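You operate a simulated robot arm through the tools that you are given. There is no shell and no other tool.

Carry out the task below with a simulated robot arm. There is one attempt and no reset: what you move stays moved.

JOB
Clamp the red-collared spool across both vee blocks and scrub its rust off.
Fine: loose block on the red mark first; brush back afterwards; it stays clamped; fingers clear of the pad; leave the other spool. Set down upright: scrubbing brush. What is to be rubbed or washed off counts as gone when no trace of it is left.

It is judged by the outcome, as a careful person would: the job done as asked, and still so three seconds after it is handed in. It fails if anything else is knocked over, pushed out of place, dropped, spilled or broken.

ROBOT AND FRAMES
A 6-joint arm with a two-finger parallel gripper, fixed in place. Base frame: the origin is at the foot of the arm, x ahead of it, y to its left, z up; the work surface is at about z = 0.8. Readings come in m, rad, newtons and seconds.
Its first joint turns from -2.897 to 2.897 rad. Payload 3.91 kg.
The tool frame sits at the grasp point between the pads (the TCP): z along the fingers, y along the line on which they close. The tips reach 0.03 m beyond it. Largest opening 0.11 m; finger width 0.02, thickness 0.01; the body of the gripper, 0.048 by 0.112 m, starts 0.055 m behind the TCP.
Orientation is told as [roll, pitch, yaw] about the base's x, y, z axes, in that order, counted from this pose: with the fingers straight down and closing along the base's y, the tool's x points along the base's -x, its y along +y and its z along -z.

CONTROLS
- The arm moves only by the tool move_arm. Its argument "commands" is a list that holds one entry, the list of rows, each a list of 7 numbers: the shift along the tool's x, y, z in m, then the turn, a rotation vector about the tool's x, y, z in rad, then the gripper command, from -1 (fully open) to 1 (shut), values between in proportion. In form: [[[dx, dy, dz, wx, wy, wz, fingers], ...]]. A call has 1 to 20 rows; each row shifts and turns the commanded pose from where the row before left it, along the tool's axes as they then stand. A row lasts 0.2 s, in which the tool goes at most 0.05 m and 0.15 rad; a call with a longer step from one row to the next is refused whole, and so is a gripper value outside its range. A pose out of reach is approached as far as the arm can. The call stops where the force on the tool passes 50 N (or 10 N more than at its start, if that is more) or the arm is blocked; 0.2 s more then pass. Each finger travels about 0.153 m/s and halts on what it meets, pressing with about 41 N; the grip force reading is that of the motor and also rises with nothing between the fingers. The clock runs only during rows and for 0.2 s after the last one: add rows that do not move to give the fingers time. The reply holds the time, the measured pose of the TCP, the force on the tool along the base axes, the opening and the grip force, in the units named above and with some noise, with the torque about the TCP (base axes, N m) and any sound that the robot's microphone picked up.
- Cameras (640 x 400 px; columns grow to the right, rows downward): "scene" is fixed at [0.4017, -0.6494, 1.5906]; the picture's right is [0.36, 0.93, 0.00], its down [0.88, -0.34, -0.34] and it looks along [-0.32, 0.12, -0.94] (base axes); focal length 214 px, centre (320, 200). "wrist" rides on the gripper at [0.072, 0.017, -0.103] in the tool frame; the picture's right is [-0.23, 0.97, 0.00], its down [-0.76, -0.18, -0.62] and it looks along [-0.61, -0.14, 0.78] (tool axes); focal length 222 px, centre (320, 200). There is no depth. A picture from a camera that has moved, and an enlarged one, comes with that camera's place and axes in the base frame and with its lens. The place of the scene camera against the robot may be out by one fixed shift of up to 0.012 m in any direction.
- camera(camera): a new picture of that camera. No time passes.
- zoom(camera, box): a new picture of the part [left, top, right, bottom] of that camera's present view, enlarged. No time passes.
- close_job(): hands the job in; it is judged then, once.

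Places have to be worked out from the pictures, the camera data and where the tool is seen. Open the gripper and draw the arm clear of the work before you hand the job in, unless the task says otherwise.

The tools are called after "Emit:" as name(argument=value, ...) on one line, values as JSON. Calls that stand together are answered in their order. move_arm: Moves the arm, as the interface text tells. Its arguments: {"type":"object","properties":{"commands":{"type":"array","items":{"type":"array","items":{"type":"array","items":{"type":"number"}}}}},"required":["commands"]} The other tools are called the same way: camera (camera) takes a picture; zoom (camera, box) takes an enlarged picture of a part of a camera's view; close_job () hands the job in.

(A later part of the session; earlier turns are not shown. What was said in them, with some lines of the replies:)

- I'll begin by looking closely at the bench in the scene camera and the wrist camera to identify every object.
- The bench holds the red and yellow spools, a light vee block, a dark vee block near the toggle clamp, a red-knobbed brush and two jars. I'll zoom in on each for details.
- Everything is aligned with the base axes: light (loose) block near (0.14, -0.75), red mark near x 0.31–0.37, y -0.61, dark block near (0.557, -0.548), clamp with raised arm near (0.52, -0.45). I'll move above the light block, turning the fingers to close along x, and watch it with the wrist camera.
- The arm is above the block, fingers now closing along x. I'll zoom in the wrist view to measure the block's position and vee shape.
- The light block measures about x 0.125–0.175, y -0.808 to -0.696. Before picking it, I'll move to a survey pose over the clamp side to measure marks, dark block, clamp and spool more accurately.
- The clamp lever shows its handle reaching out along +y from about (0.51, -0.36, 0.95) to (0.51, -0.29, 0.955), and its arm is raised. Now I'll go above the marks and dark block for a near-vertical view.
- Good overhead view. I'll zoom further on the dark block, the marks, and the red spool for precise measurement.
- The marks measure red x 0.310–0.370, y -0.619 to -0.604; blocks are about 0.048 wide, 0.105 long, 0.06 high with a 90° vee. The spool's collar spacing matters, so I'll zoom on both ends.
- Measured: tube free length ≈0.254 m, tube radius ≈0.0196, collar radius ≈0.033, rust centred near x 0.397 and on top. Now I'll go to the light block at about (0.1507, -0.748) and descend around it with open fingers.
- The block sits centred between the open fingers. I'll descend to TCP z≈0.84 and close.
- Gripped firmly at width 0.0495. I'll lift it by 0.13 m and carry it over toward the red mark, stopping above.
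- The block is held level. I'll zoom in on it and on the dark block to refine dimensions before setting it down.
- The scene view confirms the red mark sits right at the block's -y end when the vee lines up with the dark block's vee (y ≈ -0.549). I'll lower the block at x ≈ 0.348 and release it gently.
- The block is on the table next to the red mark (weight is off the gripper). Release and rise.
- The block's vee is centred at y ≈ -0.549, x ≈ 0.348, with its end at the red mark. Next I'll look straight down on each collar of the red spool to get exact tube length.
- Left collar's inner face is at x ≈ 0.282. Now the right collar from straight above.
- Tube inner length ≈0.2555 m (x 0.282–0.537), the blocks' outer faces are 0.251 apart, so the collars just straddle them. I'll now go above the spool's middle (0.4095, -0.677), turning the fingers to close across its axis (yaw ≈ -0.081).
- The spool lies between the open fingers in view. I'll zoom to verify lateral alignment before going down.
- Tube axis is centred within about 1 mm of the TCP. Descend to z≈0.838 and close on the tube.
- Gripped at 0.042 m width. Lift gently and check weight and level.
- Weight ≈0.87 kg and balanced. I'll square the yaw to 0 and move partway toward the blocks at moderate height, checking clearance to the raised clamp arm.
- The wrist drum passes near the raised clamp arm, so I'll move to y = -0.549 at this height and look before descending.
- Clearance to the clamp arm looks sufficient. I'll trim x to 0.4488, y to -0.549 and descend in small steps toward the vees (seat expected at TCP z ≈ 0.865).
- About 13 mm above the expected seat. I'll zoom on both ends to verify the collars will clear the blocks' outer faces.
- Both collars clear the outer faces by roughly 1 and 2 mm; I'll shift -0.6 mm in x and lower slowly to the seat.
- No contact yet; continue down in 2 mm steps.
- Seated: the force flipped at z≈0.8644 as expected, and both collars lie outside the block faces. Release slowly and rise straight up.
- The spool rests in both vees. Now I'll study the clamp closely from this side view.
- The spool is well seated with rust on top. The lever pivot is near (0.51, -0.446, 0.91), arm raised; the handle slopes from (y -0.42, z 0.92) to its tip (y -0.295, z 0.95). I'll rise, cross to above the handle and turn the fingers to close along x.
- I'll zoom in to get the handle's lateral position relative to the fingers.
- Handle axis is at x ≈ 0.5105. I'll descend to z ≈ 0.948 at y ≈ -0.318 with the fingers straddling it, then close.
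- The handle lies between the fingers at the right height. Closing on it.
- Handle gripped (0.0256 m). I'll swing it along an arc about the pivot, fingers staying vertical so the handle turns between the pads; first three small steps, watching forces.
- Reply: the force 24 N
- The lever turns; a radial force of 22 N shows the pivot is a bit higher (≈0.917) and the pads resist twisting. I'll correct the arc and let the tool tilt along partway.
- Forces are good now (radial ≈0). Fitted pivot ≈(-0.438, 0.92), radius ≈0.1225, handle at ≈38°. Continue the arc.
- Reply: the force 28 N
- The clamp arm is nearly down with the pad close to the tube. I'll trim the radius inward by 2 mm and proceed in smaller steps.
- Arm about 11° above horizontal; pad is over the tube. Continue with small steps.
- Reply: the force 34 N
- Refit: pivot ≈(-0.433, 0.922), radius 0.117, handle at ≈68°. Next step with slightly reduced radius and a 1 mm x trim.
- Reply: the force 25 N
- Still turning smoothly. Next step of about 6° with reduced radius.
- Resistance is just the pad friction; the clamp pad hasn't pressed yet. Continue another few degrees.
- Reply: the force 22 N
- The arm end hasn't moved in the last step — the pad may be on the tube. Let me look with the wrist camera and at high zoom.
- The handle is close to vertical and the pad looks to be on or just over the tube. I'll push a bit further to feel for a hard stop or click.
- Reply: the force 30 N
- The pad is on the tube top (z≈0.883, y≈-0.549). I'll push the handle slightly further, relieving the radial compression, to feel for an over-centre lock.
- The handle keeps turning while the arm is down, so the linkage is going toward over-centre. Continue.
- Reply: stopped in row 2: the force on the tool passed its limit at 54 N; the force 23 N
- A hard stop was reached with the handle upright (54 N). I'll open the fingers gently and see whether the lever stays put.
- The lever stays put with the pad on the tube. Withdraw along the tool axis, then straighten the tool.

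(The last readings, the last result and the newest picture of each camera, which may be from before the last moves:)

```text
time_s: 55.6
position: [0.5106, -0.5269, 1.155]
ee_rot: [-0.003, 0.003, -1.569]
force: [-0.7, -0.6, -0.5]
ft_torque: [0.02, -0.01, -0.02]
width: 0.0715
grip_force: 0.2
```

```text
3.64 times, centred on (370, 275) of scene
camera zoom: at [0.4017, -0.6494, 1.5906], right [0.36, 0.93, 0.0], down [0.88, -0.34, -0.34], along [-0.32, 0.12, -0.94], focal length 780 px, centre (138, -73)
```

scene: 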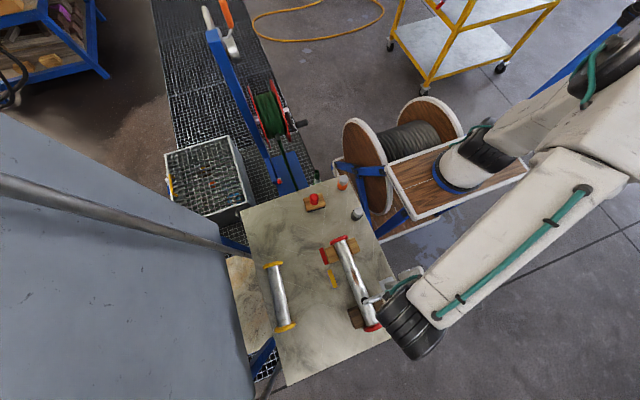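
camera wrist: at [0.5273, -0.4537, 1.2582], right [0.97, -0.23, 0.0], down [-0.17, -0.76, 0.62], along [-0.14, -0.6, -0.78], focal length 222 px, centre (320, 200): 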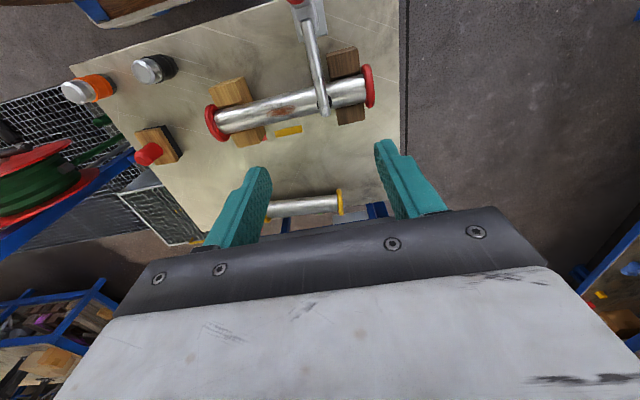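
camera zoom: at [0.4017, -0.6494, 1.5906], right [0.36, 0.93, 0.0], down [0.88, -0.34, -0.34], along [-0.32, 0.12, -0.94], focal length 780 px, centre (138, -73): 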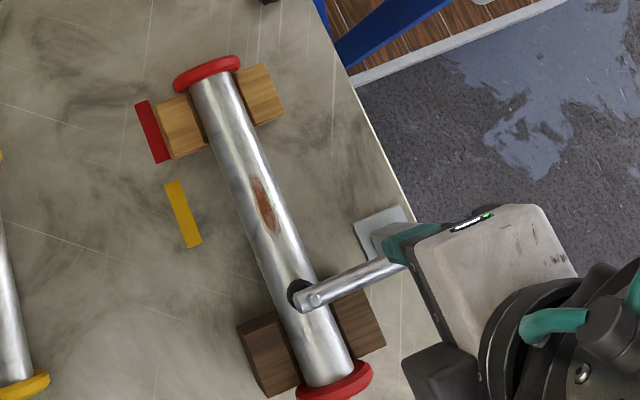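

The clamp holds the spool. Next is the brush: I'll move over it for a close look.

Emit:
move_arm(commands=[[[-0.0138, -0.0413, 0.0125, 0, 0, 0, -0.3], [-0.0138, -0.0413, 0.0125, 0, 0, 0, -0.3], [-0.0138, -0.0413, 0.0125, 0, 0, 0, -0.3], [-0.0138, -0.0413, 0.0125, 0, 0, 0, -0.3], [-0.0138, -0.0413, 0.0125, 0, 0, 0, -0.3], [-0.0138, -0.0413, 0.0125, 0, 0, 0, -0.3], [-0.0138, -0.0413, 0.0125, 0, 0, 0, -0.3], [-0.0138, -0.0413, 0.0125, 0, 0, 0, -0.3], [0, 0, 0, 0, 0, 0, -0.3]]])

Emit:
camera(camera="wrist")

Emit:
zoom(camera="scene", box=[290, 170, 380, 240])

Emit:
zoom(camera="scene", box=[310, 220, 430, 330])

```text
time_s: 57.6
position: [0.1793, -0.6353, 1.0554]
ee_rot: [-0.004, 0.004, -1.571]
force: [0.6, 0.0, 0.2]
ft_torque: [0.0, 0.03, 0.0]
width: 0.0715
grip_force: 0.0
```

```text
taken
camera wrist: at [0.196, -0.5637, 1.1592], right [0.97, -0.23, 0.0], down [-0.17, -0.76, 0.62], along [-0.14, -0.6, -0.78], focal length 222 px, centre (320, 200)
```

wrist: 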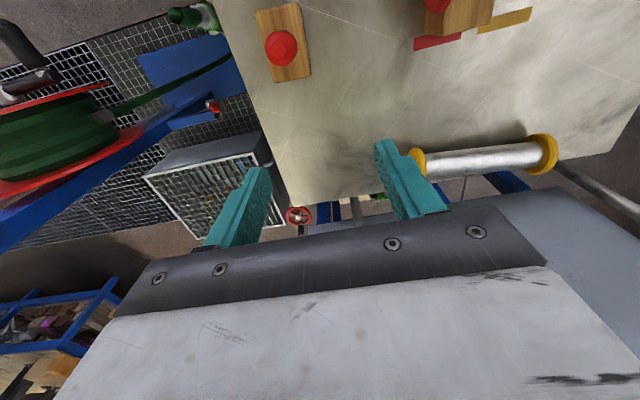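

```text
5.71 times, centred on (335, 205) of scene
camera zoom: at [0.4017, -0.6494, 1.5906], right [0.36, 0.93, 0.0], down [0.88, -0.34, -0.34], along [-0.32, 0.12, -0.94], focal length 1226 px, centre (234, 171)
```

zoom: 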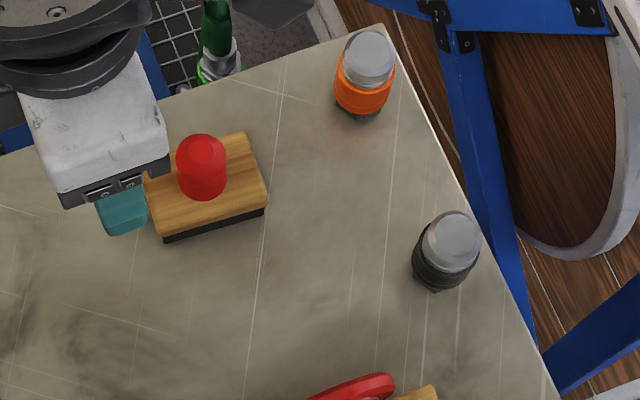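

```text
3.64 times, centred on (370, 275) of scene
camera zoom: at [0.4017, -0.6494, 1.5906], right [0.36, 0.93, 0.0], down [0.88, -0.34, -0.34], along [-0.32, 0.12, -0.94], focal length 780 px, centre (138, -73)
```

zoom: 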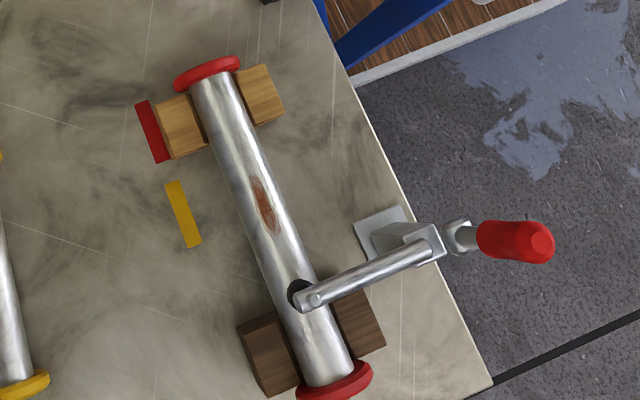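

The clamp stays closed with the handle upright. Zoom on the brush to measure it.

Emit:
zoom(camera="wrist", box=[220, 0, 350, 100])

Emit:
zoom(camera="scene", box=[300, 180, 345, 215])

```text
4.00 times, centred on (285, 50) of wrist
camera zoom: at [0.196, -0.5637, 1.1592], right [0.97, -0.23, 0.0], down [-0.17, -0.76, 0.62], along [-0.14, -0.6, -0.78], focal length 888 px, centre (460, 800)
```

zoom: 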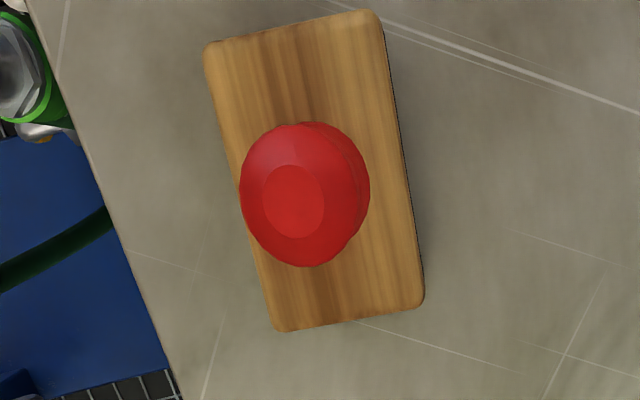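

```text
11.43 times, centred on (322, 198) of scene
camera zoom: at [0.4017, -0.6494, 1.5906], right [0.36, 0.93, 0.0], down [0.88, -0.34, -0.34], along [-0.32, 0.12, -0.94], focal length 2451 px, centre (291, 229)
```

zoom: 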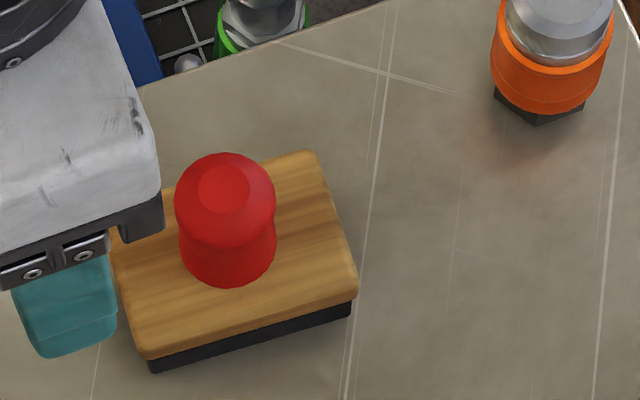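

The brush plate is ≈0.049×0.074 m centred near (0.150, -0.576), yaw about -4°, with a knob whose top is near z 0.89. I'll approach above the knob to refine its position.

Emit:
move_arm(commands=[[[0.03, -0.0137, 0.02, 0, 0, 0, -0.3], [0.03, -0.0137, 0.035, 0, 0, 0, -0.3], [0, 0, 0.03, 0, 0, 0, -0.3], [0, 0, 0, 0, 0, 0, -0.3]]])

Emit:
camera(camera="wrist")

Emit:
zoom(camera="wrist", box=[220, 50, 420, 180])

Emit:
zoom(camera="scene", box=[295, 175, 355, 220])

```text
time_s: 58.6
position: [0.1506, -0.5755, 0.9707]
ee_rot: [-0.003, 0.003, -1.567]
force: [-0.4, 0.6, -0.3]
ft_torque: [0.0, 0.01, 0.0]
width: 0.0716
grip_force: 0.2
```

```text
taken
camera wrist: at [0.1681, -0.5036, 1.0748], right [0.97, -0.23, 0.0], down [-0.17, -0.76, 0.62], along [-0.14, -0.6, -0.78], focal length 222 px, centre (320, 200)
```

wrist: 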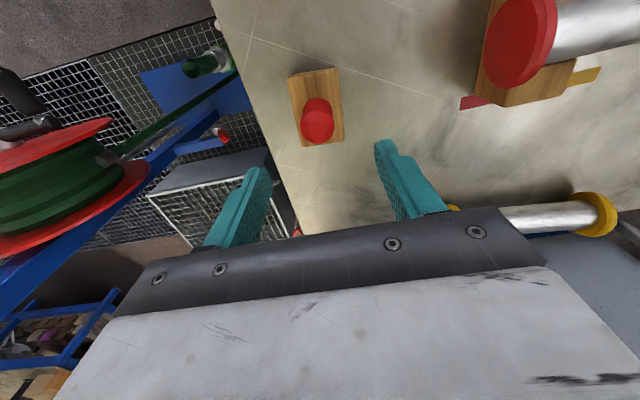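

```text
3.08 times, centred on (320, 115) of wrist
camera zoom: at [0.1681, -0.5036, 1.0748], right [0.97, -0.23, 0.0], down [-0.17, -0.76, 0.62], along [-0.14, -0.6, -0.78], focal length 684 px, centre (320, 462)
```

zoom: 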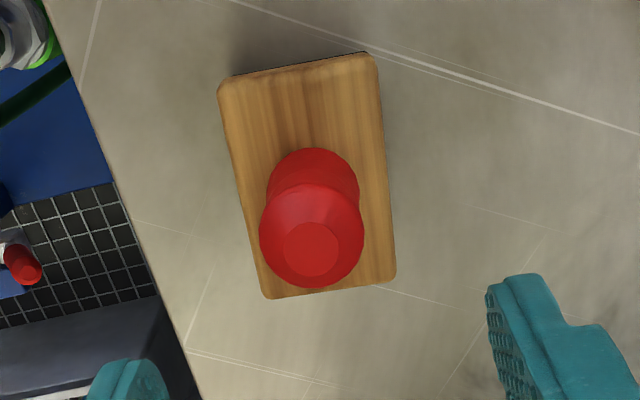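

```text
8.89 times, centred on (325, 198) of scene
camera zoom: at [0.4017, -0.6494, 1.5906], right [0.36, 0.93, 0.0], down [0.88, -0.34, -0.34], along [-0.32, 0.12, -0.94], focal length 1906 px, centre (276, 222)
```

zoom: 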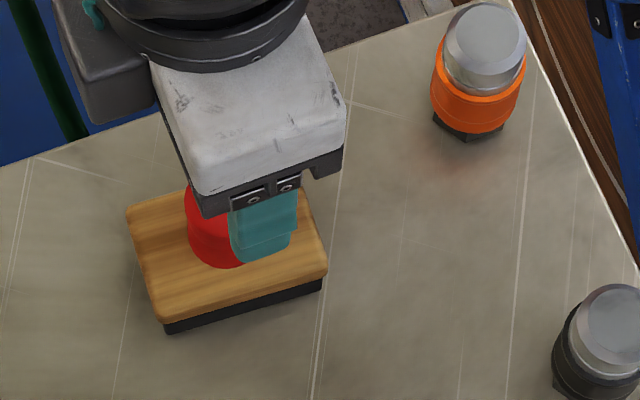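

Knob is centred at (0.149, -0.5765), top z≈0.880, plate top ≈0.827. Descend to TCP z≈0.862 and grip the knob.

Emit:
move_arm(commands=[[[-0.001, -0.0016, 0.04, 0, 0, 0, -0.3], [0, 0, 0.04, 0, 0, 0, -0.3], [0, 0, 0.02, 0, 0, 0, -0.3], [0, 0, 0.0087, 0, 0, 0, -0.3], [0, 0, 0, 0, 0, 0, -0.3]]])

Emit:
camera(camera="wrist")

```text
time_s: 59.8
position: [0.1487, -0.5772, 0.8632]
ee_rot: [-0.003, 0.005, -1.57]
force: [-0.5, 0.1, 0.7]
ft_torque: [-0.02, 0.01, -0.01]
width: 0.0716
grip_force: 0.0
```

```text
taken
camera wrist: at [0.1666, -0.5044, 0.9658], right [0.97, -0.23, 0.0], down [-0.17, -0.76, 0.62], along [-0.14, -0.6, -0.78], focal length 222 px, centre (320, 200)
```

wrist: 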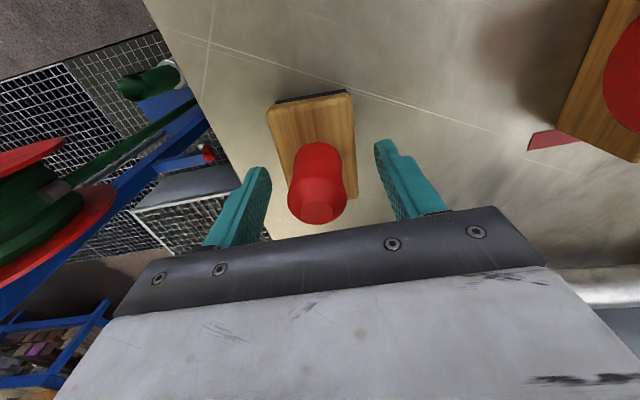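

Knob is centred between the fingers. Close.

Emit:
move_arm(commands=[[[0, 0, 0, 0, 0, 0, 0.0], [0, 0, 0, 0, 0, 0, 0.3], [0, 0, 0, 0, 0, 0, 0.6], [0, 0, 0, 0, 0, 0, 1], [0, 0, 0, 0, 0, 0, 1]]])

Emit:
camera(camera="wrist")

```text
time_s: 61.0
position: [0.1491, -0.5763, 0.8623]
ee_rot: [-0.002, 0.004, -1.57]
force: [-0.3, -0.3, -0.1]
ft_torque: [-0.06, 0.02, -0.04]
width: 0.052
grip_force: 41.1
```

```text
taken
camera wrist: at [0.1665, -0.5045, 0.9659], right [0.97, -0.23, 0.0], down [-0.17, -0.76, 0.62], along [-0.14, -0.6, -0.78], focal length 222 px, centre (320, 200)
```

wrist: 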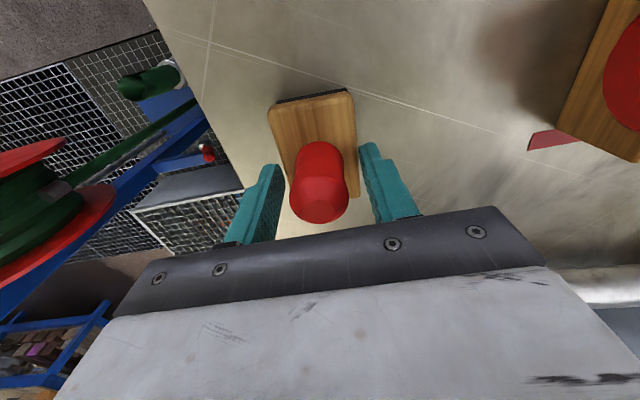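

The fingers met the wooden plate's edges (0.052) rather than the knob, so the plate is a little higher than I judged. I'll open, rise 14 mm and grip the knob itself.

Emit:
move_arm(commands=[[[0, 0, 0, 0, 0, 0, 0.0], [0, 0, 0, 0, 0, 0, -0.3], [0, 0, -0.014, 0, 0, 0, -0.3], [0, 0, 0, 0, 0, 0, -0.3], [0, 0, 0, 0, 0, 0, 0.1], [0, 0, 0, 0, 0, 0, 0.4], [0, 0, 0, 0, 0, 0, 1], [0, 0, 0, 0, 0, 0, 1]]])

Emit:
camera(camera="wrist")

Emit:
zoom(camera="scene", box=[295, 175, 355, 220])

```text
time_s: 62.8
position: [0.1493, -0.5774, 0.8767]
ee_rot: [-0.002, 0.005, -1.57]
force: [2.2, 0.8, 2.2]
ft_torque: [-0.02, -0.29, 0.03]
width: 0.0308
grip_force: 40.9
```

```text
taken
camera wrist: at [0.1672, -0.5043, 0.9799], right [0.97, -0.22, 0.0], down [-0.17, -0.76, 0.62], along [-0.14, -0.6, -0.78], focal length 222 px, centre (320, 200)
```

wrist: 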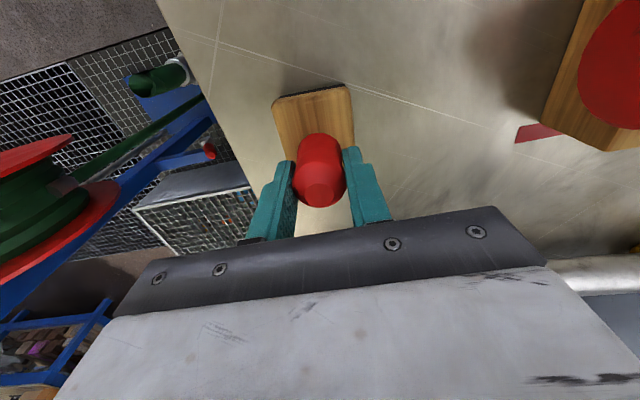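

```text
8.89 times, centred on (325, 198) of scene
camera zoom: at [0.4017, -0.6494, 1.5906], right [0.36, 0.93, 0.0], down [0.88, -0.34, -0.34], along [-0.32, 0.12, -0.94], focal length 1906 px, centre (276, 222)
```

zoom: 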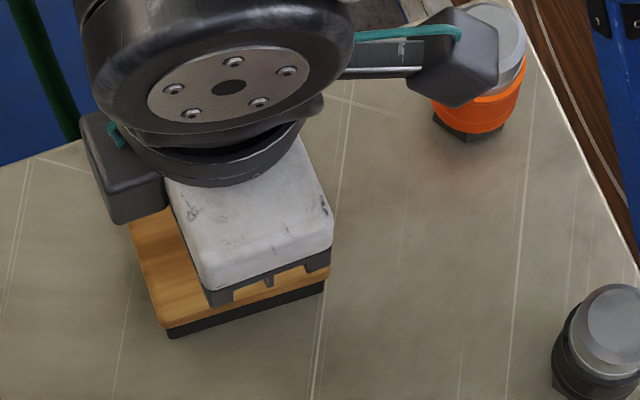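

Now the knob is gripped (0.031). Lift and check.

Emit:
move_arm(commands=[[[0, 0, -0.01, 0, 0, 0, 1], [0, 0, -0.03, 0, 0, 0, 1], [0, 0, -0.04, 0, 0, 0, 1], [0, 0, -0.04, 0, 0, 0, 1], [0, 0, -0.03, 0, 0, 0, 1], [0, 0, 0, 0, 0, 0, 1]]])

Emit:
camera(camera="wrist")

Emit:
zoom(camera="scene", box=[270, 160, 390, 250])

```text
time_s: 64.2
position: [0.1506, -0.5775, 1.0268]
ee_rot: [-0.003, 0.006, -1.569]
force: [0.1, -0.5, -0.5]
ft_torque: [-0.02, 0.0, -0.01]
width: 0.031
grip_force: 40.6
```

```text
taken
camera wrist: at [0.1673, -0.5047, 1.1293], right [0.97, -0.23, 0.0], down [-0.17, -0.76, 0.62], along [-0.14, -0.6, -0.78], focal length 222 px, centre (320, 200)
```

wrist: 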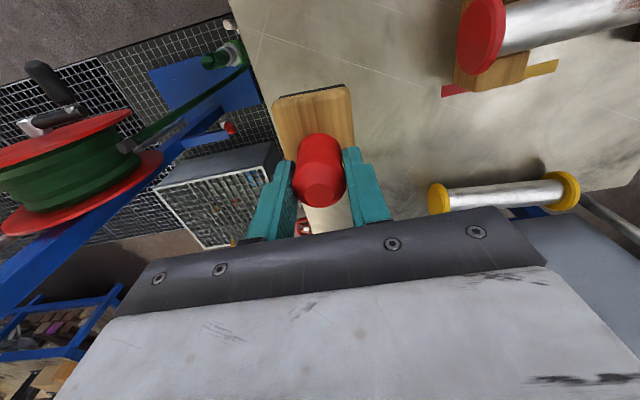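

```text
4.44 times, centred on (330, 205) of scene
camera zoom: at [0.4017, -0.6494, 1.5906], right [0.36, 0.93, 0.0], down [0.88, -0.34, -0.34], along [-0.32, 0.12, -0.94], focal length 953 px, centre (276, 178)
```

zoom: 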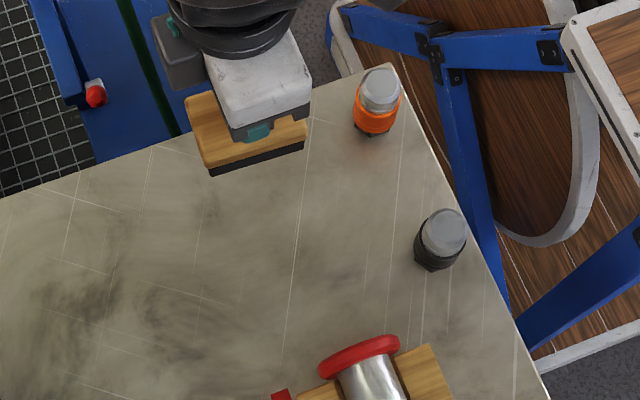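

The brush is held level. Rust spans x 0.411–0.460 at y≈-0.550; contact should be at TCP z ≈ 0.958. I'll move above the rust and descend near it.

Emit:
move_arm(commands=[[[0.004, 0.04, 0, 0, 0, 0, 1], [0.004, 0.04, 0, 0, 0, 0, 1], [0.004, 0.04, 0, 0, 0, 0, 1], [0.004, 0.04, 0, 0, 0, 0, 1], [0.004, 0.04, 0, 0, 0, 0, 1], [0.004, 0.04, 0, 0, 0, 0, 1], [0.004, 0.04, 0, 0, 0, 0, 1], [0, 0, 0.03, 0, 0, 0, 1], [0, 0, 0.02, 0, 0, 0, 1], [0, 0, 0.008, 0, 0, 0, 1], [0, 0, 0, 0, 0, 0, 1]]])

Emit:
camera(camera="wrist")

Emit:
zoom(camera="scene", box=[310, 220, 430, 330])

```text
time_s: 66.6
position: [0.4305, -0.548, 0.9651]
ee_rot: [-0.003, 0.005, -1.568]
force: [-0.4, -0.5, -2.0]
ft_torque: [0.01, -0.01, -0.02]
width: 0.0309
grip_force: 41.0
```

```text
taken
camera wrist: at [0.4471, -0.4761, 1.0702], right [0.97, -0.23, 0.0], down [-0.17, -0.76, 0.62], along [-0.14, -0.6, -0.78], focal length 222 px, centre (320, 200)
```

wrist: 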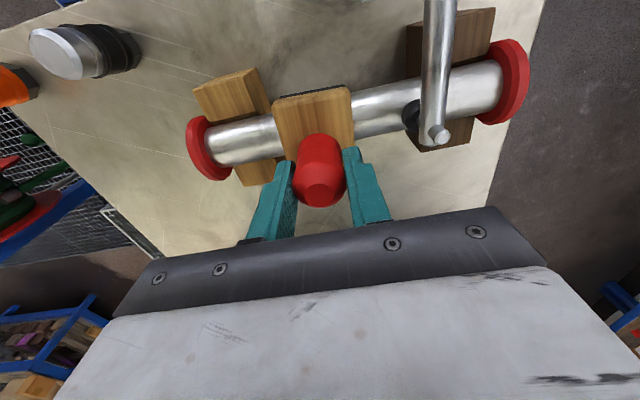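

```text
3.64 times, centred on (370, 275) of scene
camera zoom: at [0.4017, -0.6494, 1.5906], right [0.36, 0.93, 0.0], down [0.88, -0.34, -0.34], along [-0.32, 0.12, -0.94], focal length 780 px, centre (138, -73)
```

zoom: 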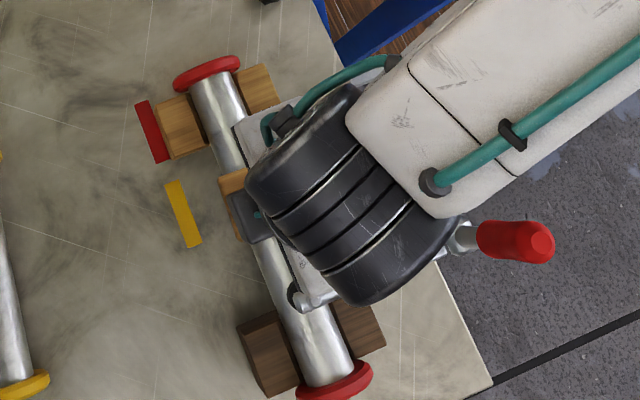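

Brush is aligned over the rust and clear of the pad. Lower in small steps until contact.

Emit:
move_arm(commands=[[[0, 0, 0.003, 0, 0, 0, 1], [0, 0, 0.002, 0, 0, 0, 1], [0, 0, 0.001, 0, 0, 0, 1], [0, 0, 0, 0, 0, 0, 1]]])

```text
time_s: 67.6
position: [0.4295, -0.5477, 0.9611]
ee_rot: [-0.004, 0.006, -1.567]
force: [-0.5, -0.8, -1.4]
ft_torque: [-0.01, -0.02, -0.01]
width: 0.0308
grip_force: 41.3
```

Emit:
move_arm(commands=[[[0, 0, 0.001, 0, 0, 0, 1], [0, 0, 0.001, 0, 0, 0, 1], [0, 0, 0.001, 0, 0, 0, 1], [0, 0, 0, 0, 0, 0, 1]]])

```text
time_s: 68.6
position: [0.4288, -0.5484, 0.9585]
ee_rot: [-0.002, 0.005, -1.567]
force: [-1.1, 0.5, -2.3]
ft_torque: [0.02, 0.02, 0.03]
width: 0.031
grip_force: 41.2
```

Emit:
move_arm(commands=[[[0, 0, 0.001, 0, 0, 0, 1], [0, 0, 0.001, 0, 0, 0, 1], [0, 0, 0, 0, 0, 0, 1]]])

```text
time_s: 69.4
position: [0.429, -0.5492, 0.9565]
ee_rot: [-0.003, 0.004, -1.568]
force: [-0.6, 1.5, 4.0]
ft_torque: [0.08, -0.15, 0.04]
width: 0.0312
grip_force: 41.4
```

Contact made with about 5 N. I'll begin scrubbing with short strokes along the tube.

Emit:
move_arm(commands=[[[0, 0.012, 0.0003, 0, 0, 0, 1], [0, -0.012, 0, 0, 0, 0, 1], [0, -0.012, 0, 0, 0, 0, 1], [0, 0.012, 0, 0, 0, 0, 1], [0, 0.012, 0, 0, 0, 0, 1], [0, -0.012, 0, 0, 0, 0, 1], [0, -0.012, 0, 0, 0, 0, 1], [0, 0.012, 0, 0, 0, 0, 1], [0, 0.012, 0, 0, 0, 0, 1], [0, -0.012, 0, 0, 0, 0, 1], [0, -0.012, 0, 0, 0, 0, 1], [0, 0.012, 0, 0, 0, 0, 1], [0, 0, 0, 0, 0, 0, 1]]])

Emit:
zoom(camera="scene", box=[310, 220, 430, 330])

```text
time_s: 72.2
position: [0.4271, -0.5485, 0.9563]
ee_rot: [-0.002, 0.005, -1.57]
force: [-7.7, 0.3, 8.5]
ft_torque: [-0.04, 0.35, 0.0]
width: 0.0309
grip_force: 41.0
```

```text
3.64 times, centred on (370, 275) of scene
camera zoom: at [0.4017, -0.6494, 1.5906], right [0.36, 0.93, 0.0], down [0.88, -0.34, -0.34], along [-0.32, 0.12, -0.94], focal length 780 px, centre (138, -73)
```

zoom: 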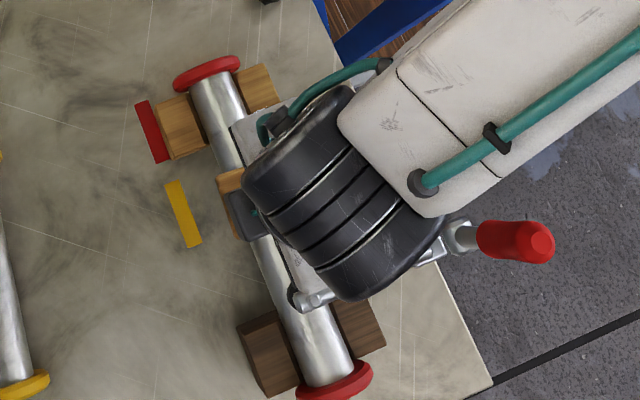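

Pressing ≈10 N with friction as expected. I'll raise the brush and shift aside to inspect the rust.

Emit:
move_arm(commands=[[[0, 0, -0.02, 0, 0, 0, 1], [0, 0, -0.03, 0, 0, 0, 1], [0, -0.045, -0.01, 0, 0, 0, 1], [0, -0.045, -0.01, 0, 0, 0, 1], [0, -0.045, 0, 0, 0, 0, 1], [0, 0, 0, 0, 0, 0, 1]]])

Emit:
zoom(camera="scene", box=[320, 235, 400, 320])

Emit:
camera(camera="wrist")

```text
time_s: 73.6
position: [0.2938, -0.549, 1.0268]
ee_rot: [-0.003, 0.004, -1.567]
force: [0.1, 0.1, -1.2]
ft_torque: [0.03, 0.01, 0.03]
width: 0.0309
grip_force: 40.8
```

```text
4.71 times, centred on (360, 278) of scene
camera zoom: at [0.4017, -0.6494, 1.5906], right [0.36, 0.93, 0.0], down [0.88, -0.34, -0.34], along [-0.32, 0.12, -0.94], focal length 1009 px, centre (132, -165)
```

zoom: 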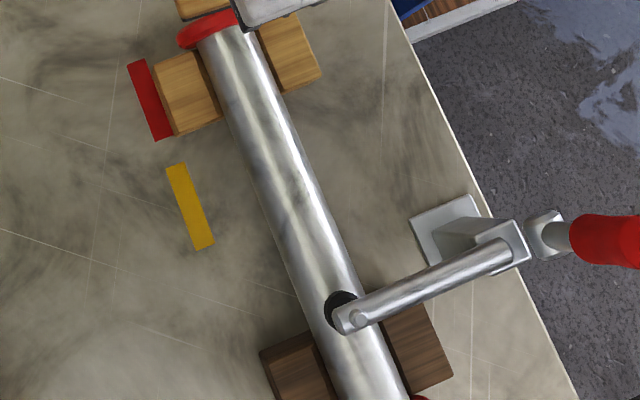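

```text
taken
camera wrist: at [0.3113, -0.4767, 1.1299], right [0.97, -0.22, 0.0], down [-0.17, -0.76, 0.62], along [-0.14, -0.6, -0.78], focal length 222 px, centre (320, 200)
```

wrist: 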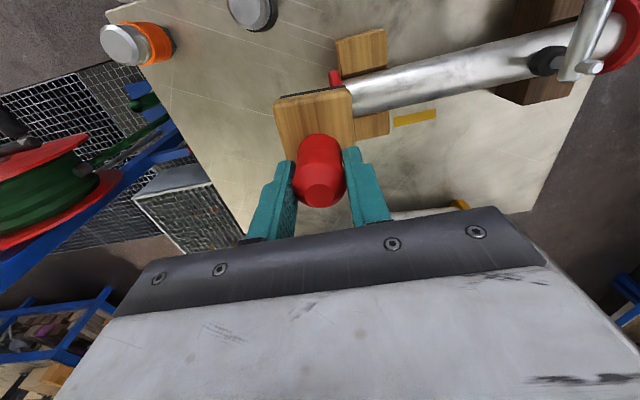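

The rust patch looks gone. I'll zoom in closely from both cameras for any trace.

Emit:
zoom(camera="scene", box=[340, 250, 380, 300])

Emit:
zoom(camera="wrist", box=[350, 30, 560, 130])

Emit:
zoom(camera="scene", box=[345, 260, 370, 285])

```text
8.00 times, centred on (360, 275) of scene
camera zoom: at [0.4017, -0.6494, 1.5906], right [0.36, 0.93, 0.0], down [0.88, -0.34, -0.34], along [-0.32, 0.12, -0.94], focal length 1716 px, centre (0, -400)
```

zoom: 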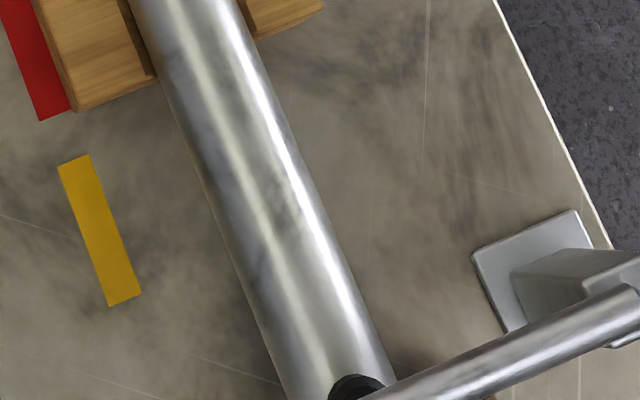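

```text
3.05 times, centred on (455, 80) of wrist
camera zoom: at [0.3113, -0.4767, 1.1299], right [0.97, -0.22, 0.0], down [-0.17, -0.76, 0.62], along [-0.14, -0.6, -0.78], focal length 677 px, centre (-91, 566)
```

zoom: 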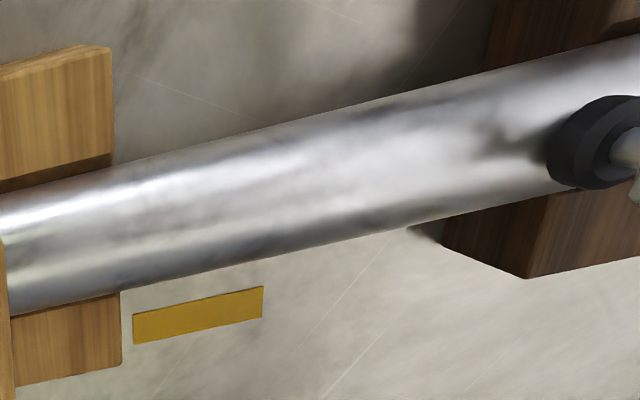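

```text
16.00 times, centred on (358, 272) of scene
camera zoom: at [0.4017, -0.6494, 1.5906], right [0.36, 0.93, 0.0], down [0.88, -0.34, -0.34], along [-0.32, 0.12, -0.94], focal length 3432 px, centre (-280, -960)
```

zoom: 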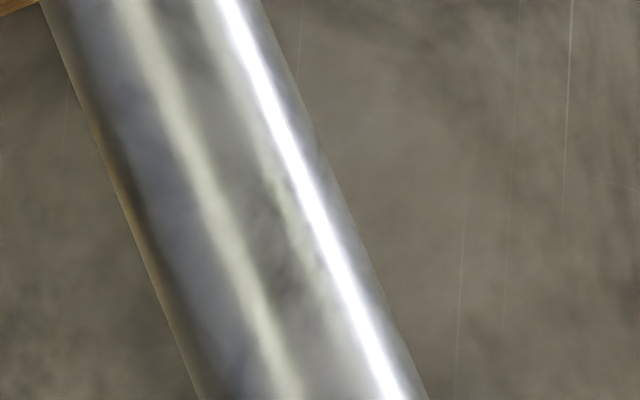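

No trace visible, but I'll do one more short scrubbing pass to be sure, returning by the reverse path.

Emit:
move_arm(commands=[[[0, 0.045, 0, 0, 0, 0, 1], [0, 0.045, 0.01, 0, 0, 0, 1], [0, 0.045, 0.01, 0, 0, 0, 1], [0, 0, 0.03, 0, 0, 0, 1], [0, 0, 0.018, 0, 0, 0, 1], [0, 0, 0.002, 0, 0, 0, 1], [0, 0.012, 0, 0, 0, 0, 1], [0, -0.012, 0, 0, 0, 0, 1], [0, -0.012, 0, 0, 0, 0, 1], [0, 0.012, 0, 0, 0, 0, 1], [0, 0.015, 0, 0, 0, 0, 1], [0, -0.015, 0, 0, 0, 0, 1], [0, -0.015, 0, 0, 0, 0, 1], [0, 0.015, 0, 0, 0, 0, 1], [0, 0.012, 0, 0, 0, 0, 1], [0, -0.012, 0, 0, 0, 0, 1], [0, -0.012, 0, 0, 0, 0, 1], [0, 0.012, 0, 0, 0, 0, 1]]])

Emit:
move_arm(commands=[[[0, 0, -0.02, 0, 0, 0, 1], [0, 0, -0.03, 0, 0, 0, 1], [0, -0.045, -0.01, 0, 0, 0, 1], [0, -0.045, -0.01, 0, 0, 0, 1], [0, -0.045, 0, 0, 0, 0, 1], [0, 0, 0, 0, 0, 0, 1]]])

Emit:
zoom(camera="scene", box=[340, 250, 380, 300])

Emit:
zoom(camera="scene", box=[310, 220, 430, 330])

```text
time_s: 77.4
position: [0.4287, -0.5487, 0.9571]
ee_rot: [-0.001, 0.005, -1.568]
force: [-5.6, 1.4, 3.8]
ft_torque: [0.01, 0.25, -0.02]
width: 0.031
grip_force: 41.1
```

```text
time_s: 78.8
position: [0.2947, -0.549, 1.0268]
ee_rot: [-0.004, 0.007, -1.568]
force: [-0.5, -0.3, -1.8]
ft_torque: [-0.02, -0.02, 0.0]
width: 0.0309
grip_force: 41.1
```

```text
8.00 times, centred on (360, 275) of scene
camera zoom: at [0.4017, -0.6494, 1.5906], right [0.36, 0.93, 0.0], down [0.88, -0.34, -0.34], along [-0.32, 0.12, -0.94], focal length 1716 px, centre (0, -400)
```

zoom: 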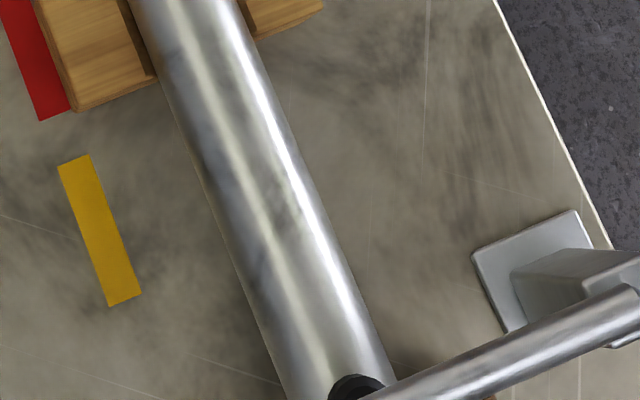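

```text
3.64 times, centred on (370, 275) of scene
camera zoom: at [0.4017, -0.6494, 1.5906], right [0.36, 0.93, 0.0], down [0.88, -0.34, -0.34], along [-0.32, 0.12, -0.94], focal length 780 px, centre (138, -73)
```

zoom: 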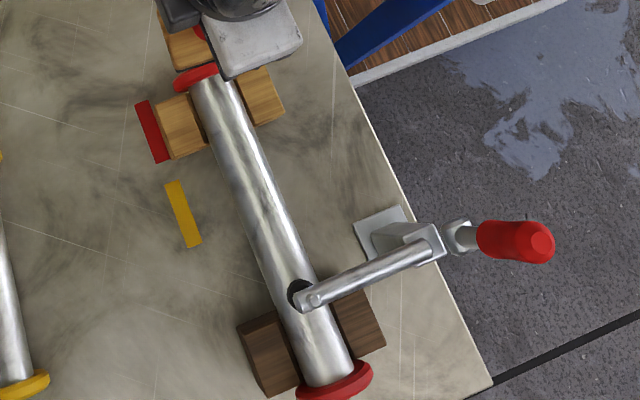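

Clean tube, clamp still closed. Now return the brush to its original place by exactly reversing the commanded displacements.

Emit:
move_arm(commands=[[[-0.007, -0.03625, 0, 0, 0, 0, 1], [-0.007, -0.03625, 0, 0, 0, 0, 1], [-0.007, -0.03625, 0, 0, 0, 0, 1], [-0.007, -0.03625, 0, 0, 0, 0, 1], [0, 0, 0.04, 0, 0, 0, 1], [0, 0, 0.04, 0, 0, 0, 1], [0, 0, 0.04, 0, 0, 0, 1], [0, 0, 0.02, 0, 0, 0, 1], [0, 0, 0, 0, 0, 0, 1]]])

Emit:
camera(camera="wrist")

Emit:
zoom(camera="scene", box=[290, 170, 380, 240])

```text
time_s: 80.8
position: [0.1497, -0.5761, 0.886]
ee_rot: [-0.004, 0.006, -1.569]
force: [0.1, 0.1, -2.2]
ft_torque: [-0.01, -0.03, 0.01]
width: 0.0307
grip_force: 41.6
```

```text
taken
camera wrist: at [0.1674, -0.5035, 0.9894], right [0.97, -0.23, 0.0], down [-0.17, -0.76, 0.62], along [-0.14, -0.6, -0.78], focal length 222 px, centre (320, 200)
```

wrist: 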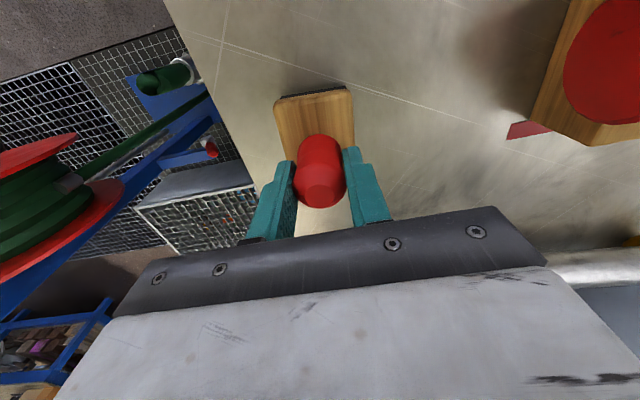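

```text
5.71 times, centred on (335, 205) of scene
camera zoom: at [0.4017, -0.6494, 1.5906], right [0.36, 0.93, 0.0], down [0.88, -0.34, -0.34], along [-0.32, 0.12, -0.94], focal length 1226 px, centre (234, 171)
```

zoom: 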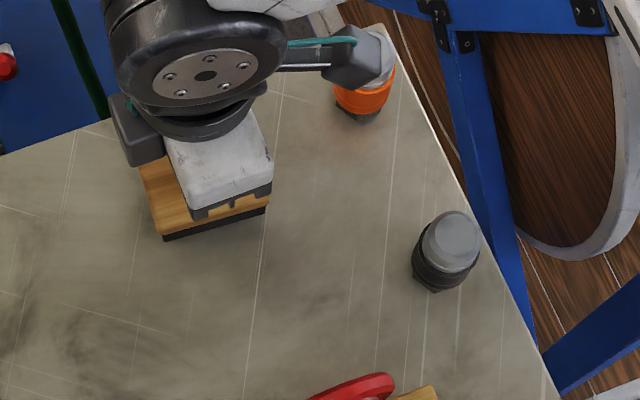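

About 1 cm above the table at the original spot. Lower the last bit gently.

Emit:
move_arm(commands=[[[0, 0, 0.005, 0, 0, 0, 1], [0, 0, 0.003, 0, 0, 0, 1], [0, 0, 0.0015, 0, 0, 0, 1], [0, 0, 0, 0, 0, 0, 1]]])

```text
time_s: 81.8
position: [0.1503, -0.5756, 0.8774]
ee_rot: [-0.004, 0.004, -1.568]
force: [0.5, 0.2, -0.8]
ft_torque: [0.01, 0.01, 0.0]
width: 0.0308
grip_force: 40.1
```

Emit:
move_arm(commands=[[[0, 0, 0.0008, 0, 0, 0, 1], [0, 0, 0.0005, 0, 0, 0, 1], [0, 0, 0, 0, 0, 0, 1]]])

```text
time_s: 82.6
position: [0.1497, -0.5759, 0.8765]
ee_rot: [-0.004, 0.003, -1.57]
force: [1.5, 5.1, 13.7]
ft_torque: [0.43, -0.49, 0.12]
width: 0.0312
grip_force: 41.1
```

The brush is on the table. Back off slightly, release, and rise.

Emit:
move_arm(commands=[[[0, 0, -0.001, 0, 0, 0, 1], [0, 0, 0, 0, 0, 0, 0.3], [0, 0, 0, 0, 0, 0, 0.0], [0, 0, 0, 0, 0, 0, -0.3], [0, 0, 0, 0, 0, 0, -0.3], [0, 0, -0.02, 0, 0, 0, -0.3], [0, 0, -0.04, 0, 0, 0, -0.3], [0, 0, -0.04, 0, 0, 0, -0.3], [0, 0, -0.04, 0, 0, 0, -0.3], [0, 0, 0, 0, 0, 0, -0.3]]])

Emit:
camera(camera="wrist")

Emit:
zoom(camera="wrist", box=[220, 30, 420, 155])

```text
time_s: 84.8
position: [0.1507, -0.5773, 1.0169]
ee_rot: [-0.002, 0.006, -1.569]
force: [0.3, -0.6, -0.2]
ft_torque: [-0.01, 0.03, -0.01]
width: 0.0715
grip_force: 0.1
```

```text
taken
camera wrist: at [0.1678, -0.5053, 1.1203], right [0.97, -0.23, 0.0], down [-0.17, -0.76, 0.62], along [-0.14, -0.6, -0.78], focal length 222 px, centre (320, 200)
```

wrist: 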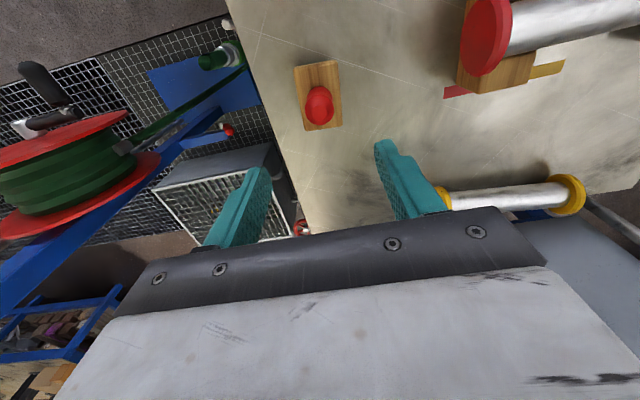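

```text
3.20 times, centred on (320, 92) of wrist
camera zoom: at [0.1678, -0.5053, 1.1203], right [0.97, -0.23, 0.0], down [-0.17, -0.76, 0.62], along [-0.14, -0.6, -0.78], focal length 711 px, centre (320, 544)
```

zoom: 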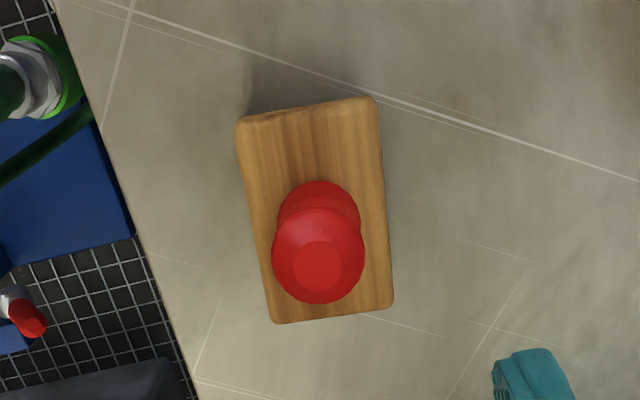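

The brush stands upright in its original spot. Now raise the arm clear, open the gripper fully and do a final inspection.

Emit:
move_arm(commands=[[[0, 0, -0.045, 0, 0, 0, -0.6], [0, 0, -0.045, 0, 0, 0, -1], [0, 0, -0.045, 0, 0, 0, -1], [0.01, -0.007, -0.045, 0, 0, 0, -1], [0.01, -0.007, -0.045, 0, 0, 0, -1], [0.01, -0.007, -0.01, 0, 0, 0, -1], [0, 0, 0, 0, 0, 0, -1]]])

Emit:
camera(camera="scene")

Emit:
zoom(camera="scene", box=[225, 170, 465, 340])

Emit:
zoom(camera="scene", box=[310, 220, 430, 330])

Emit:
camera(camera="wrist")

```text
time_s: 86.4
position: [0.1291, -0.5493, 1.2528]
ee_rot: [-0.003, 0.005, -1.568]
force: [-0.4, 0.2, 0.7]
ft_torque: [0.03, -0.02, 0.03]
width: 0.11
grip_force: 0.0
```

```text
taken
```

scene: 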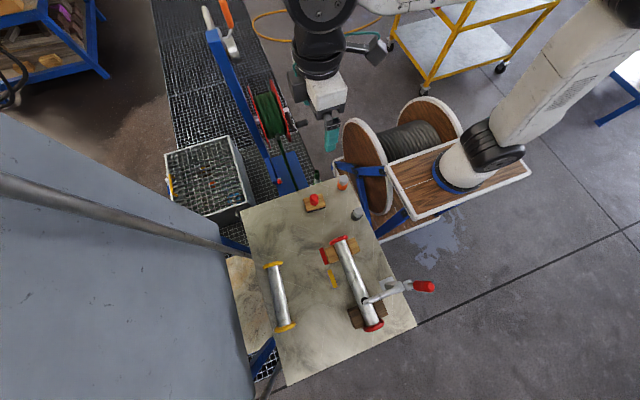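

```text
2.35 times, centred on (345, 255) of scene
camera zoom: at [0.4017, -0.6494, 1.5906], right [0.36, 0.93, 0.0], down [0.88, -0.34, -0.34], along [-0.32, 0.12, -0.94], focal length 505 px, centre (261, 71)
```

zoom: 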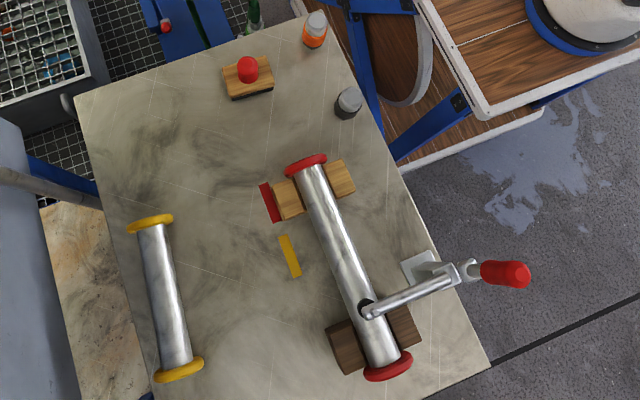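

```text
3.64 times, centred on (370, 275) of scene
camera zoom: at [0.4017, -0.6494, 1.5906], right [0.36, 0.93, 0.0], down [0.88, -0.34, -0.34], along [-0.32, 0.12, -0.94], focal length 780 px, centre (138, -73)
```

zoom: 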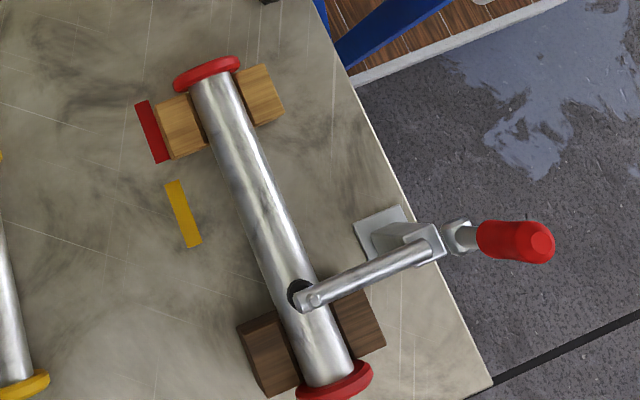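

```text
taken
camera wrist: at [0.1472, -0.4766, 1.3556], right [0.97, -0.22, 0.0], down [-0.17, -0.77, 0.62], along [-0.14, -0.6, -0.78], focal length 222 px, centre (320, 200)
```

wrist: 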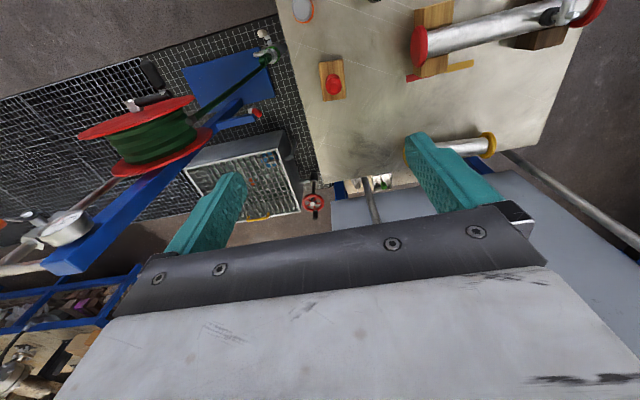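

All objects are in place. One last close look at the whole tube for any rust trace before handing in.

Emit:
zoom(camera="scene", box=[330, 232, 370, 272])

Emit:
zoom(camera="scene", box=[345, 265, 390, 330])

Emit:
zoom(camera="wrist", box=[390, 0, 610, 90])

```text
10.00 times, centred on (350, 252) of scene
camera zoom: at [0.4017, -0.6494, 1.5906], right [0.36, 0.93, 0.0], down [0.88, -0.34, -0.34], along [-0.32, 0.12, -0.94], focal length 2145 px, centre (20, -320)
```

zoom: 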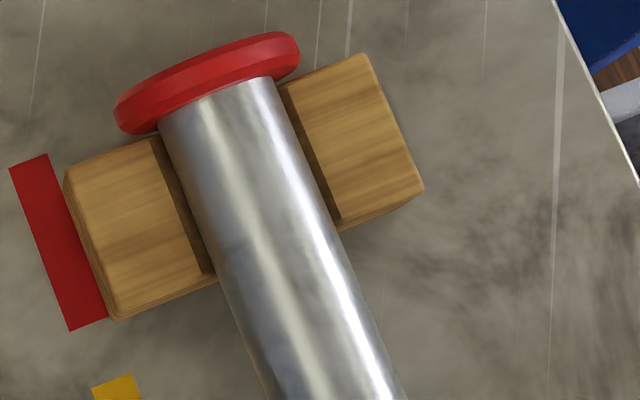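

```text
6.15 times, centred on (368, 298) of scene
camera zoom: at [0.4017, -0.6494, 1.5906], right [0.36, 0.93, 0.0], down [0.88, -0.34, -0.34], along [-0.32, 0.12, -0.94], focal length 1320 px, centre (28, -400)
```

zoom: 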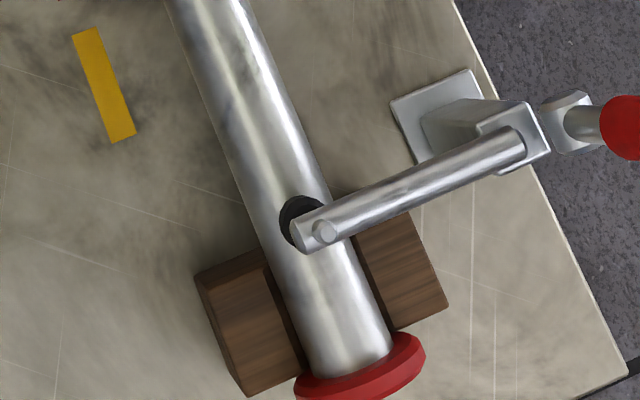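

```text
2.91 times, centred on (500, 45) of wrist
camera zoom: at [0.1472, -0.4766, 1.3556], right [0.97, -0.22, 0.0], down [-0.17, -0.77, 0.62], along [-0.14, -0.6, -0.78], focal length 646 px, centre (-204, 651)
```

zoom: 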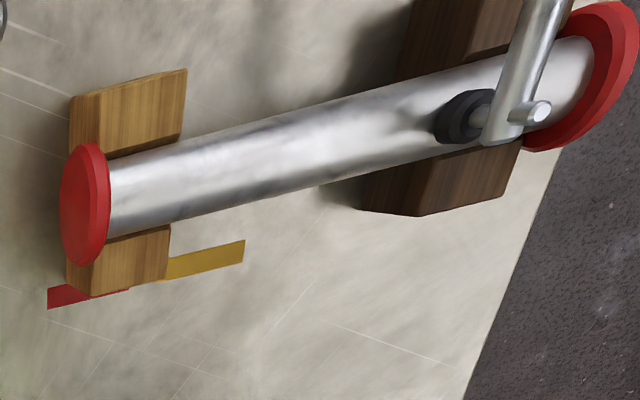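

The tube is clean, the clamp is closed on the red spool in both vees, and the block is at the red mark. The brush is back upright, the other spool is untouched, and the open gripper is well clear. Handing in.

Emit:
close_job()

```text
The job is handed in.
```

The red-collared spool is clamped across both vee blocks and its rust is scrubbed off. I handed the job in with the gripper open and the arm clear.

- **Loose block:** its vee lines up with the fixed block's, and its end sits right beside the red mark. It is about 8 mm off the centre of the mark along the spool. Exactly centred, the spool's collars would not have fitted over the outer faces of the two blocks.
- **Clamp:** the handle is upright against its stop and the pad rests on the spool. It stayed closed after I let go and through all the scrubbing. The microphone picked up no click, so I judged the lock by the hard stop and by it holding.
- **Rust:** two scrubbing passes. Close-up pictures from both cameras show no trace on the parts of the tube they can see.
- **Brush:** set down upright at its original spot.
- **Everything else:** I did not touch the yellow spool, and the jars were not disturbed. The fingers stayed clear of the pad.
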